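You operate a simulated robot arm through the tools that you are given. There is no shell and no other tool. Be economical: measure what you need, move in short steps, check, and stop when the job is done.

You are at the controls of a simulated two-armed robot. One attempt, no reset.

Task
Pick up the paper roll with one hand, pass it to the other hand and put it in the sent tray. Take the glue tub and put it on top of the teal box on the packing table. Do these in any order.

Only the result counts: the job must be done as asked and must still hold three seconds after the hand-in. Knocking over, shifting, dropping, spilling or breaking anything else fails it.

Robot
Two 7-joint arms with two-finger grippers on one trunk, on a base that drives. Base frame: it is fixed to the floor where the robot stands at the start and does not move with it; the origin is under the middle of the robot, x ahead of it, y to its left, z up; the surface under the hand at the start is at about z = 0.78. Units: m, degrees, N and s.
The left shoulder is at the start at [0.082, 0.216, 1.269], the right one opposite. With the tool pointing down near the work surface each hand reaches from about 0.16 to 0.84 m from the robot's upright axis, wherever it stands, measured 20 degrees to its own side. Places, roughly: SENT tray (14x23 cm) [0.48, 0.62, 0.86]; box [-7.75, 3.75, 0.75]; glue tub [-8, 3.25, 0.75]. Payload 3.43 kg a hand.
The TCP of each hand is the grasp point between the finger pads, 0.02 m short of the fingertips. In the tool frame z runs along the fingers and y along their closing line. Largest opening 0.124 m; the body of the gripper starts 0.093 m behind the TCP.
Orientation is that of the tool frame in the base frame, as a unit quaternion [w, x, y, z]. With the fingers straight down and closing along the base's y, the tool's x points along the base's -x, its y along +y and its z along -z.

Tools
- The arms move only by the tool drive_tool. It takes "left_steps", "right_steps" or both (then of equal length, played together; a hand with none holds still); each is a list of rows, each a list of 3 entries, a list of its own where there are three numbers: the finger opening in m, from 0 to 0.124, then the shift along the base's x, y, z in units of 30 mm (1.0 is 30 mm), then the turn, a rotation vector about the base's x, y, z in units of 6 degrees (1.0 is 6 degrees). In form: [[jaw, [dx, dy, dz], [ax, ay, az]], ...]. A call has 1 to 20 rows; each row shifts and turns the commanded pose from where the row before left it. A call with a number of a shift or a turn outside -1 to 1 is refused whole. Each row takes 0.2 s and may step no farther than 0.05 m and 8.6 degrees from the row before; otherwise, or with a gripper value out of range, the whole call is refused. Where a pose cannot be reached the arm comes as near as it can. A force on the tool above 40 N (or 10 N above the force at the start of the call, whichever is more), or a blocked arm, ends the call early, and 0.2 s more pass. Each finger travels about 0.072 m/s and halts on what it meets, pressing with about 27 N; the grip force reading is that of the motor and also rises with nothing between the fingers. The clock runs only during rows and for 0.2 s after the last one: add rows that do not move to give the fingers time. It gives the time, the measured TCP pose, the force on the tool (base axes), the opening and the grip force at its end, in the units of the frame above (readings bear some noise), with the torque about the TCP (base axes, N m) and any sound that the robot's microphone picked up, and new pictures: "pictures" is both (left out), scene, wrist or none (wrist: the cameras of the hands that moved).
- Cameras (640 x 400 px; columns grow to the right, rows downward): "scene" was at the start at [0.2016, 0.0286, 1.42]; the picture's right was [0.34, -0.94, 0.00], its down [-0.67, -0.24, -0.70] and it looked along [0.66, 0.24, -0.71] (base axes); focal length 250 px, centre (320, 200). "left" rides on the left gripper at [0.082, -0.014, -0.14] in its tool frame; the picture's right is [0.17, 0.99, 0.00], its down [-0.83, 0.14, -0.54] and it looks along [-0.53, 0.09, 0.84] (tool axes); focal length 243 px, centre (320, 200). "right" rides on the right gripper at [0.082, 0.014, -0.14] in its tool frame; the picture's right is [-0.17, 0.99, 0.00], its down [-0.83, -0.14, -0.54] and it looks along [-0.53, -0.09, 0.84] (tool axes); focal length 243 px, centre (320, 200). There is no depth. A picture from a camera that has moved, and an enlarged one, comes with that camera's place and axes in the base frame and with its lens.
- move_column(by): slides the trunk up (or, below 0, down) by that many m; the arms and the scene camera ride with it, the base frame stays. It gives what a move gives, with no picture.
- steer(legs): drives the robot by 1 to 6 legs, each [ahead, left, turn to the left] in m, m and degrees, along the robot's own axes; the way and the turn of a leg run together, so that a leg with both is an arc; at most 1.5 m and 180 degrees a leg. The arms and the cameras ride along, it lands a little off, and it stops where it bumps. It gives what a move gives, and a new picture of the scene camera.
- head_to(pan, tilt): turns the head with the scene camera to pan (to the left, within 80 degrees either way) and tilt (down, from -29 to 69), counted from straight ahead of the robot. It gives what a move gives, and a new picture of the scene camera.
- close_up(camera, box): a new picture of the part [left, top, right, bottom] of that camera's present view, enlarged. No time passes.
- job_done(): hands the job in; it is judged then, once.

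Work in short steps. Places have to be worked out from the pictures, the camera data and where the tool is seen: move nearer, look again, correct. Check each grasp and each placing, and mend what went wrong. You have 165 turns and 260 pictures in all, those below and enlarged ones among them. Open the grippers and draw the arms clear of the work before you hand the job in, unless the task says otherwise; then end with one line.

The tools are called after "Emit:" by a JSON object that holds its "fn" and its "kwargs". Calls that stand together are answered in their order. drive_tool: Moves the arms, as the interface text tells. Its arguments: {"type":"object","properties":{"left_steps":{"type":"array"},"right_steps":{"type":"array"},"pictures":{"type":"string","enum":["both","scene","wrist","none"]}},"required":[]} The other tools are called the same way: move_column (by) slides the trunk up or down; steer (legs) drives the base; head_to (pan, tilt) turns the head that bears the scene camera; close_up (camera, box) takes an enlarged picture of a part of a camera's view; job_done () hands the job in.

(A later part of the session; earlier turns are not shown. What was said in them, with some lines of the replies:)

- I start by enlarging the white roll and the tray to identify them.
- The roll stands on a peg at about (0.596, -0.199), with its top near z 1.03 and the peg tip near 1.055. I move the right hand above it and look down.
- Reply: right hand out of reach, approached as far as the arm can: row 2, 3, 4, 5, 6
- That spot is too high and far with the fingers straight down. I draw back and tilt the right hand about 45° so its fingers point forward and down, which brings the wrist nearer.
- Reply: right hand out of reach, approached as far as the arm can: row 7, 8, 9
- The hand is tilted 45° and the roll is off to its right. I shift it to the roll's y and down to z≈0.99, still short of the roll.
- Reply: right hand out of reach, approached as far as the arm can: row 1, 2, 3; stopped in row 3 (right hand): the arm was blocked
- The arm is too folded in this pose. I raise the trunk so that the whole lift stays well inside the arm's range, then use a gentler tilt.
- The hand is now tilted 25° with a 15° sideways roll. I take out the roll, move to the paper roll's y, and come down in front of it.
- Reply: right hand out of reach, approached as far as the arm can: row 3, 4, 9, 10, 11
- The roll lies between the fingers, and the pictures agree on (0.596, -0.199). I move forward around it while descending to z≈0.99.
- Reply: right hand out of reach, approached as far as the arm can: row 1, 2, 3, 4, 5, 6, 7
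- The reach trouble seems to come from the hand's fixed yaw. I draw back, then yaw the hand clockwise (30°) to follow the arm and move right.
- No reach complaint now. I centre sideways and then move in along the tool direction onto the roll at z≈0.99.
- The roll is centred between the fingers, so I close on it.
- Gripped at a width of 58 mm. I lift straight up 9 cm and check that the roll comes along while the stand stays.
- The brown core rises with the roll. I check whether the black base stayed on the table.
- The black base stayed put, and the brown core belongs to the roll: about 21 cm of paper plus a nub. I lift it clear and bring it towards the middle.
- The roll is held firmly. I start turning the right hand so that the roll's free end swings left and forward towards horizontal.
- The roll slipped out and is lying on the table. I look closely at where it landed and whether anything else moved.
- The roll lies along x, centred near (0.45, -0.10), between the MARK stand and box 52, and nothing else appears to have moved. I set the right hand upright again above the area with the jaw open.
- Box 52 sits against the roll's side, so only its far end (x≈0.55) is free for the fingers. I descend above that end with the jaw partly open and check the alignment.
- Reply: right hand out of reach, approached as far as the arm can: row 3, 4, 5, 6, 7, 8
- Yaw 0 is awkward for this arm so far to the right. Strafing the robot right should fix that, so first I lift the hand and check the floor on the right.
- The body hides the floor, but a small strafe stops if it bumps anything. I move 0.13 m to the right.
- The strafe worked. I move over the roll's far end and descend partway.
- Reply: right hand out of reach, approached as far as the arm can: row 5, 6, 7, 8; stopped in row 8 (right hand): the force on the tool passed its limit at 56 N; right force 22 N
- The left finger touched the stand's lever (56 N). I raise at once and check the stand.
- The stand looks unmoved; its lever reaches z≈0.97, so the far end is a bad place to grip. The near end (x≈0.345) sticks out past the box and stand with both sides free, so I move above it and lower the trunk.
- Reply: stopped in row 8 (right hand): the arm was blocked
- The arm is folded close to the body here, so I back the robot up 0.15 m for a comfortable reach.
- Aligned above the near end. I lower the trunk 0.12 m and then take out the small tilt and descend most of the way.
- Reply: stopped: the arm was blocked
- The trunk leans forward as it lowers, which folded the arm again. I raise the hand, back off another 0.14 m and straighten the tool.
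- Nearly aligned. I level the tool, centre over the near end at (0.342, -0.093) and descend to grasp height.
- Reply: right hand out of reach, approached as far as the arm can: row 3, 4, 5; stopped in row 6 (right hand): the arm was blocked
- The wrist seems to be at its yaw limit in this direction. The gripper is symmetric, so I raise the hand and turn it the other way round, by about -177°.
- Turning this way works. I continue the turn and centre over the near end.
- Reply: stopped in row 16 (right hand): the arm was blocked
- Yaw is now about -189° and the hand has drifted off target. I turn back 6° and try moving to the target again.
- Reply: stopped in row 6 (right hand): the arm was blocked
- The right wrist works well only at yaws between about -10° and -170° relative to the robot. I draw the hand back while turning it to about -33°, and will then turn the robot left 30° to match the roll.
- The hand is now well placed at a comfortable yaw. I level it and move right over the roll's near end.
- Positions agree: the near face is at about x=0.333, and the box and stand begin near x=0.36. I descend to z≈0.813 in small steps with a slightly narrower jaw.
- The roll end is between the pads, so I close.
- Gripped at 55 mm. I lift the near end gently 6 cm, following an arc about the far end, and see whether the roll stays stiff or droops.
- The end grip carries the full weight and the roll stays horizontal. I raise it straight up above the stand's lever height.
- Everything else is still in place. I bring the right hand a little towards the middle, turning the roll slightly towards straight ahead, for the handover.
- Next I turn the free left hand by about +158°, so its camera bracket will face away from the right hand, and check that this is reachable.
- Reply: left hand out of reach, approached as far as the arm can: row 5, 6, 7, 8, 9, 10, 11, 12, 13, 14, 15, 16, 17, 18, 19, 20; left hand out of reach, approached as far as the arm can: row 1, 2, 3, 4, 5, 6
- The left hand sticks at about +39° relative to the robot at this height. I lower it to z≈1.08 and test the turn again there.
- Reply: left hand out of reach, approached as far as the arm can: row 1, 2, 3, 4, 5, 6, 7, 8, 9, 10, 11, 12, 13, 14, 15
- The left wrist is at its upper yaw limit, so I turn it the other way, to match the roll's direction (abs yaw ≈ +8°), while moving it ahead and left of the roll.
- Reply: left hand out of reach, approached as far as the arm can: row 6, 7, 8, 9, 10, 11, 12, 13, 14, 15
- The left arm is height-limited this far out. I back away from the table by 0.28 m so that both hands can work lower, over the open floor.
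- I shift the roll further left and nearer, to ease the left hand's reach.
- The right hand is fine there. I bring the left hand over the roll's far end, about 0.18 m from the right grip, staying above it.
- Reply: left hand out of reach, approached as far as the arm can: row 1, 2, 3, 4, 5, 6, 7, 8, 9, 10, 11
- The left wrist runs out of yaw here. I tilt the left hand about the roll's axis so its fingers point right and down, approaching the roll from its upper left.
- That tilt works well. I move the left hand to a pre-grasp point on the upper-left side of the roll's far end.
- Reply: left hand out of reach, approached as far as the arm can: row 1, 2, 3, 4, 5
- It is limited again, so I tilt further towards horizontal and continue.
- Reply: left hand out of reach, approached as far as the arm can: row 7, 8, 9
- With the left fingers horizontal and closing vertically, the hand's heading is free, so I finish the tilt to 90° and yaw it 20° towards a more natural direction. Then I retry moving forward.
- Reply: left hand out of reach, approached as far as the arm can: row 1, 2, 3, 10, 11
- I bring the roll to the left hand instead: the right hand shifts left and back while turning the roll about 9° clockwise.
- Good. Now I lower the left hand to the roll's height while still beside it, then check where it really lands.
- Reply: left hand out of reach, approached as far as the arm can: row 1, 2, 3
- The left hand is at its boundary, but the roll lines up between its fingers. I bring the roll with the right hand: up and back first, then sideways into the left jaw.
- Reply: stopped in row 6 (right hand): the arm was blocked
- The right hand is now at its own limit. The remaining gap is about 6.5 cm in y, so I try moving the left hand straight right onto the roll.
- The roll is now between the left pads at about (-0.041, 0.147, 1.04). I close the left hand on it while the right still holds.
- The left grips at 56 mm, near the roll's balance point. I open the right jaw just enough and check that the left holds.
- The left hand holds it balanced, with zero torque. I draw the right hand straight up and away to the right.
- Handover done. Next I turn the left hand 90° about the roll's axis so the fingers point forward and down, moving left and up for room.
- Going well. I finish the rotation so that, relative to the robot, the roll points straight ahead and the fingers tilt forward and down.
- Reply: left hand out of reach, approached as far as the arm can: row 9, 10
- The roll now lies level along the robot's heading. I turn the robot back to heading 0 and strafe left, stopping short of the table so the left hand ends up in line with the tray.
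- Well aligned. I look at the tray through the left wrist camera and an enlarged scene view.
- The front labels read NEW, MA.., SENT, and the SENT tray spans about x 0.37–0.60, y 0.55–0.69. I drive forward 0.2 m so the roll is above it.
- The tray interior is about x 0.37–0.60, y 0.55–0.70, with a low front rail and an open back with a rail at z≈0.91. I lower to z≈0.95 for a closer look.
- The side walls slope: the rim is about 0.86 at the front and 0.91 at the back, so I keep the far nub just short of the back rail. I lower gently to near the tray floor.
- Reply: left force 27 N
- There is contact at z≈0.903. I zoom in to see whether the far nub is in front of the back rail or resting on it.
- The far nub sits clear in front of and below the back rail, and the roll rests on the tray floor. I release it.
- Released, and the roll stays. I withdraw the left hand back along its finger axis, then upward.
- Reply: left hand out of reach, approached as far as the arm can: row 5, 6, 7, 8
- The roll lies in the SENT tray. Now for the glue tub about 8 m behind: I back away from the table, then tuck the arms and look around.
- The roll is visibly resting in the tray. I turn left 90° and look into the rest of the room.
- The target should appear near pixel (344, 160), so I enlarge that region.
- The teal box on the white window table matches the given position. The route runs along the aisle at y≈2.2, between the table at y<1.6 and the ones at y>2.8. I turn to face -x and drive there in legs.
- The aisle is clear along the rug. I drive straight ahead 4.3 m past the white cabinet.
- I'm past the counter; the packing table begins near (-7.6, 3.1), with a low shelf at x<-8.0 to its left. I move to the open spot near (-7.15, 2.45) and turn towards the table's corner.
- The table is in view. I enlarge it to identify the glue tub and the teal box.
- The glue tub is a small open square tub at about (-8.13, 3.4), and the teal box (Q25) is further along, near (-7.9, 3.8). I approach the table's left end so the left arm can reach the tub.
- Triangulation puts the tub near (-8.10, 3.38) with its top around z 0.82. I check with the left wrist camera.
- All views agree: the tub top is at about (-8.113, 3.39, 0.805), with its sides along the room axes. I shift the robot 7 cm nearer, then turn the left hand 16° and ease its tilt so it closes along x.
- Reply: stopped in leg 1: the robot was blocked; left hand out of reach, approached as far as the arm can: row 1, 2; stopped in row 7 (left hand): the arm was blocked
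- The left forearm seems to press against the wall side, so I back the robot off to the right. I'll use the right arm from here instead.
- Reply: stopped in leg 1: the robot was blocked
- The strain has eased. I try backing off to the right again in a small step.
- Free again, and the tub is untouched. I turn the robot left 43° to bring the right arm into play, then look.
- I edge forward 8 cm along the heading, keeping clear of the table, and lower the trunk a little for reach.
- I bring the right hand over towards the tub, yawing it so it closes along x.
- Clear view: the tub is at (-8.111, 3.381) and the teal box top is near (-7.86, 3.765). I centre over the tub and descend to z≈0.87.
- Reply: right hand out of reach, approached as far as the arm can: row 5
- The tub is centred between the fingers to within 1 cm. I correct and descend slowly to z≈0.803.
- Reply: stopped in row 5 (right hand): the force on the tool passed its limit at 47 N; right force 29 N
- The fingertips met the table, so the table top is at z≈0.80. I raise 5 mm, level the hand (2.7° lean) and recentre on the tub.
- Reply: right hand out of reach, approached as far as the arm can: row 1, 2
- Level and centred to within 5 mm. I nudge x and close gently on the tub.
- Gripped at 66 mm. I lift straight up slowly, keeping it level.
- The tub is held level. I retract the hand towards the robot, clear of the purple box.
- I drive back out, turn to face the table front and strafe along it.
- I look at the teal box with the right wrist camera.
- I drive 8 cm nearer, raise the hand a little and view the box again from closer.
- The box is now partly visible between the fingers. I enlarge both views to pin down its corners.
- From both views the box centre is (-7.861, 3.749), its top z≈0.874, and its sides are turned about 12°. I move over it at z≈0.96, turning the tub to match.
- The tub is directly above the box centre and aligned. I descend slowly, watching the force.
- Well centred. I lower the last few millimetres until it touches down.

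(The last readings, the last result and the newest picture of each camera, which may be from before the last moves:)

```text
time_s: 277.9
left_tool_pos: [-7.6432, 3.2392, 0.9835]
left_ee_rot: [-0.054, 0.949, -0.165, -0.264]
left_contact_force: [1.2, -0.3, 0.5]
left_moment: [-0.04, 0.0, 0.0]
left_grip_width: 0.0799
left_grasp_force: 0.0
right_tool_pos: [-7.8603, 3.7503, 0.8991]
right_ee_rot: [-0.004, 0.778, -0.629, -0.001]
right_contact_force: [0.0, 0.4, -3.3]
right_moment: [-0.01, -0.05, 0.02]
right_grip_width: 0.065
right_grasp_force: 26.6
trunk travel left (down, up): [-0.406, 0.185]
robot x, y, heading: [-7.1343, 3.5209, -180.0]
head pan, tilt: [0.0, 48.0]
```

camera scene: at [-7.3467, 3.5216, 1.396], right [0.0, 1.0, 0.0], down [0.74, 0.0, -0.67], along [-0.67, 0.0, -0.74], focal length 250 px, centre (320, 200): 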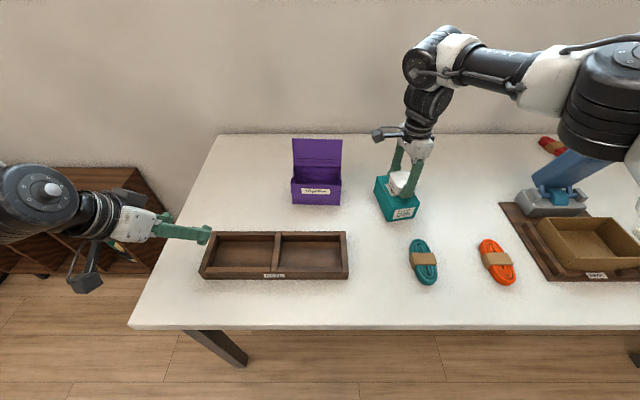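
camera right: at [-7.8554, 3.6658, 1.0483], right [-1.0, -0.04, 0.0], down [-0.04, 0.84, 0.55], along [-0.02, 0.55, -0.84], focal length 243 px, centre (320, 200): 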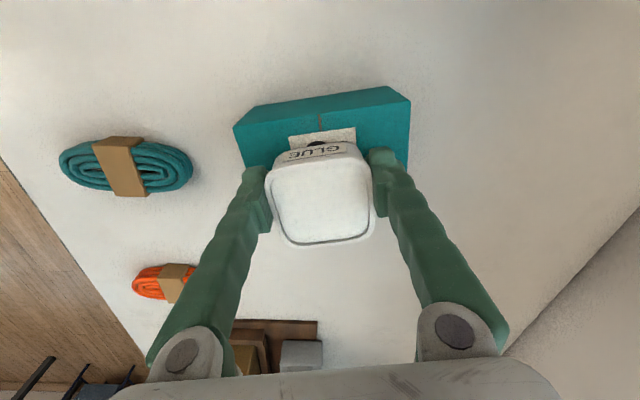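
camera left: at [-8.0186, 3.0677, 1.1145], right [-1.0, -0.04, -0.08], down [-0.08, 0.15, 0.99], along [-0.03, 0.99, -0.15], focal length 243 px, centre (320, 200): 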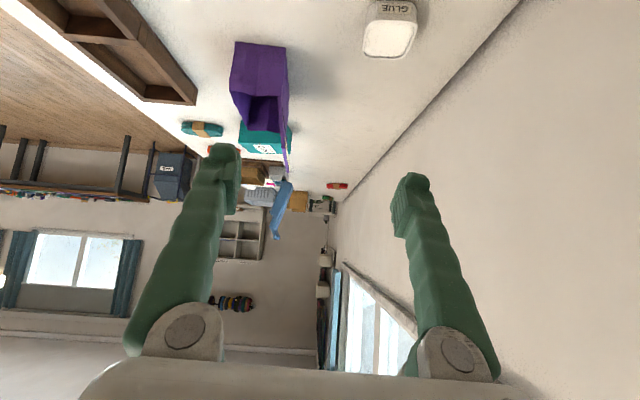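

No contact yet at 0.899, so I continue in 2–3 mm steps.

Emit:
{"fn": "drive_tool", "kwargs": {"right_steps": [[0.04, [0, 0, -0.08], [0, 0, 0]], [0.04, [0, 0, -0.07], [0, 0, 0]], [0.04, [0, 0, 0], [0, 0, 0]]], "pictures": "none"}}

Emit:
{"fn": "close_up", "kwargs": {"camera": "scene", "box": [350, 150, 446, 210]}}

```text
time_s: 278.7
left_tool_pos: [-7.6421, 3.2395, 0.9852]
left_ee_rot: [-0.054, 0.948, -0.165, -0.265]
left_contact_force: [0.5, -0.1, -0.4]
left_moment: [-0.02, 0.01, 0.01]
left_grip_width: 0.0799
left_grasp_force: 0.0
right_tool_pos: [-7.8603, 3.7493, 0.8952]
right_ee_rot: [-0.003, 0.777, -0.629, -0.002]
right_contact_force: [-0.4, 0.4, 3.5]
right_moment: [0.23, 0.14, -0.01]
right_grip_width: 0.0651
right_grasp_force: 26.4
trunk travel left (down, up): [-0.406, 0.185]
robot x, y, heading: [-7.1321, 3.522, -180.0]
head pan, tilt: [0.0, 48.0]
```

```text
6.67 times, centred on (398, 180) of scene
camera zoom: at [-7.3461, 3.5214, 1.3961], right [0.0, 1.0, 0.0], down [0.74, 0.0, -0.67], along [-0.67, 0.0, -0.74], focal length 1668 px, centre (-200, 333)
```

zoom: 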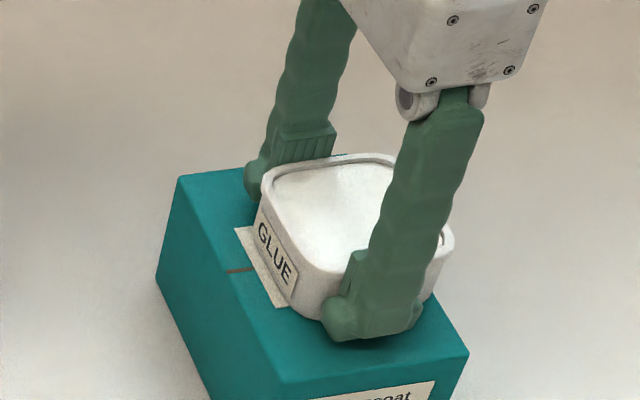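

Touchdown (7 N). I open the jaw slowly to release.

Emit:
{"fn": "drive_tool", "kwargs": {"right_steps": [[0.068, [0, 0, 0], [0, 0, 0]], [0.072, [0, 0, 0], [0, 0, 0]], [0.08, [0, 0, 0], [0, 0, 0]], [0.09, [0, 0, 0], [0, 0, 0]], [0.1, [0, 0, 0], [0, 0, 0]], [0.1, [0, 0, 0], [0, 0, 0]]], "pictures": "wrist"}}

Emit:
{"fn": "close_up", "kwargs": {"camera": "scene", "box": [350, 150, 446, 210]}}

```text
time_s: 280.1
left_tool_pos: [-7.6414, 3.238, 0.9839]
left_ee_rot: [-0.054, 0.948, -0.166, -0.264]
left_contact_force: [-1.0, -0.6, -0.6]
left_moment: [-0.01, 0.0, -0.02]
left_grip_width: 0.0797
left_grasp_force: 0.0
right_tool_pos: [-7.8588, 3.7494, 0.8954]
right_ee_rot: [-0.003, 0.777, -0.629, -0.002]
right_contact_force: [-0.2, 0.4, -0.1]
right_moment: [0.0, 0.04, 0.01]
right_grip_width: 0.0999
right_grasp_force: 0.1
trunk travel left (down, up): [-0.406, 0.185]
robot x, y, heading: [-7.1371, 3.5229, -180.0]
head pan, tilt: [0.0, 48.0]
camera right: at [-7.8553, 3.666, 1.0354], right [-1.0, -0.04, 0.0], down [-0.04, 0.84, 0.55], along [-0.02, 0.55, -0.84], focal length 243 px, centre (320, 200)
```

right: 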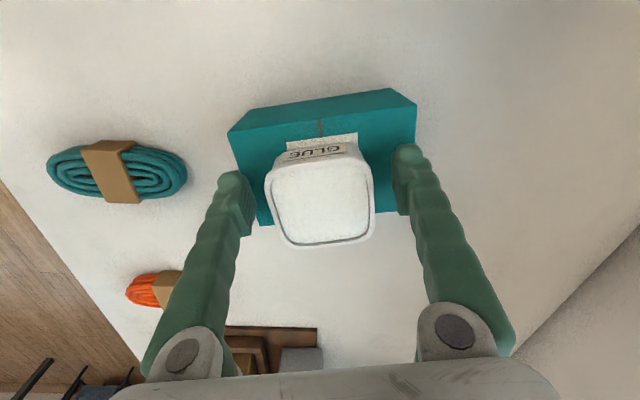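

```text
6.67 times, centred on (398, 180) of scene
camera zoom: at [-7.3465, 3.5216, 1.396], right [0.0, 1.0, 0.0], down [0.74, 0.0, -0.67], along [-0.67, 0.0, -0.74], focal length 1668 px, centre (-200, 333)
```

zoom: 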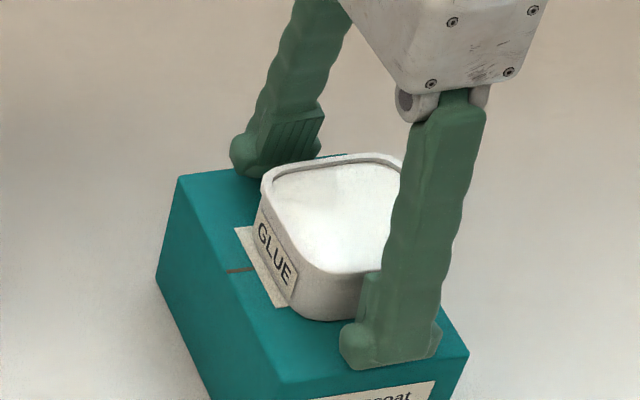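

The tub sits fully on the box. I withdraw the hand straight up.

Emit:
{"fn": "drive_tool", "kwargs": {"right_steps": [[0.1, [0, 0, 0.3], [0, 0, 0]], [0.1, [0, 0, 0.6], [0, 0, 0]], [0.1, [0, 0, 0.7], [0, 0, 0]], [0.1, [0.3, 0, 0.7], [0, 0, 0]], [0.1, [0.6, 0, 0.7], [0, 0, 0]], [0.1, [0.8, 0, 0.5], [0, 0, 0]], [0.1, [0.8, 0, 0.3], [0, 0, 0]], [0.1, [0.8, 0, 0], [0, 0, 0]], [0.1, [0.8, 0, 0], [0, 0, 0]], [0.1, [0, 0, 0], [0, 0, 0]]], "pictures": "scene"}}

Emit:
{"fn": "steer", "kwargs": {"legs": [[-0.35, 0, 0]]}}

```text
time_s: 282.3
left_tool_pos: [-7.6407, 3.2402, 0.984]
left_ee_rot: [-0.055, 0.948, -0.166, -0.265]
left_contact_force: [-0.4, -1.0, -0.4]
left_moment: [0.02, 0.01, 0.02]
left_grip_width: 0.0798
left_grasp_force: 0.1
right_tool_pos: [-7.7376, 3.7485, 1.0085]
right_ee_rot: [-0.003, 0.778, -0.628, -0.002]
right_contact_force: [-0.8, -0.3, -0.1]
right_moment: [0.0, -0.02, 0.02]
right_grip_width: 0.0997
right_grasp_force: 0.1
trunk travel left (down, up): [-0.406, 0.185]
robot x, y, heading: [-7.1366, 3.5215, -180.0]
head pan, tilt: [0.0, 48.0]
camera scene: at [-7.3468, 3.5213, 1.3959], right [0.0, 1.0, 0.0], down [0.74, 0.0, -0.67], along [-0.67, 0.0, -0.74], focal length 250 px, centre (320, 200)
```

scene: 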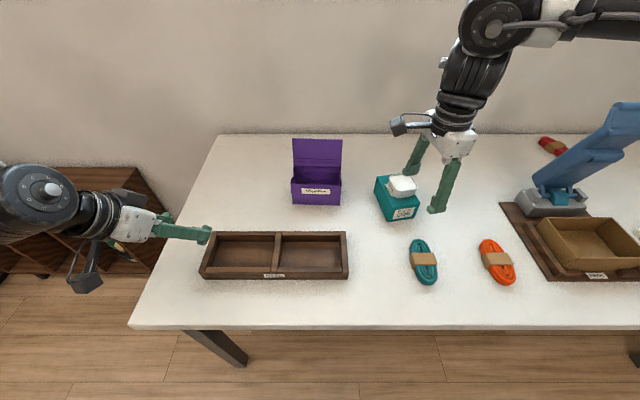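

```text
time_s: 285.0
left_tool_pos: [-7.292, 3.2373, 0.9839]
left_ee_rot: [-0.054, 0.949, -0.164, -0.265]
left_contact_force: [-0.3, 0.0, 0.1]
left_moment: [-0.03, 0.0, 0.01]
left_grip_width: 0.0799
left_grasp_force: 0.0
right_tool_pos: [-7.3896, 3.7461, 1.0092]
right_ee_rot: [-0.004, 0.779, -0.627, -0.003]
right_contact_force: [-0.2, 0.0, 1.0]
right_moment: [0.01, 0.01, 0.02]
right_grip_width: 0.0997
right_grasp_force: 0.2
trunk travel left (down, up): [-0.406, 0.185]
robot x, y, heading: [-6.7861, 3.5225, -179.3]
head pan, tilt: [0.0, 48.0]
camera scene: at [-6.998, 3.5215, 1.3959], right [0.0, 1.0, 0.0], down [0.74, 0.0, -0.67], along [-0.67, 0.0, -0.74], focal length 250 px, centre (320, 200)
```

scene: 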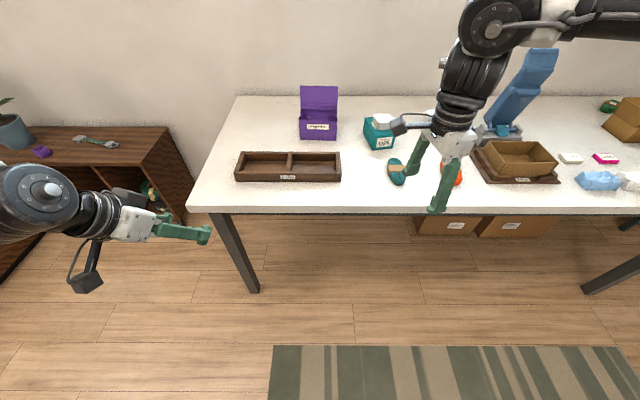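

The tub sits upright on the teal box, the roll was left lying in the SENT tray, both grippers are open and the arms are clear. I hand the job in.

Emit:
{"fn": "job_done", "kwargs": {}}

```text
The job is handed in.
```

I handed the job in with the paper roll in the SENT tray, passed from the right hand to the left, and the glue tub upright on the teal box. The roll slipped from the right hand once and fell on the table before I picked it up again, a finger bumped the MARK stand's lever, and the roll's near end overhangs the tray's front rail by about 1 cm. I saw nothing else moved.
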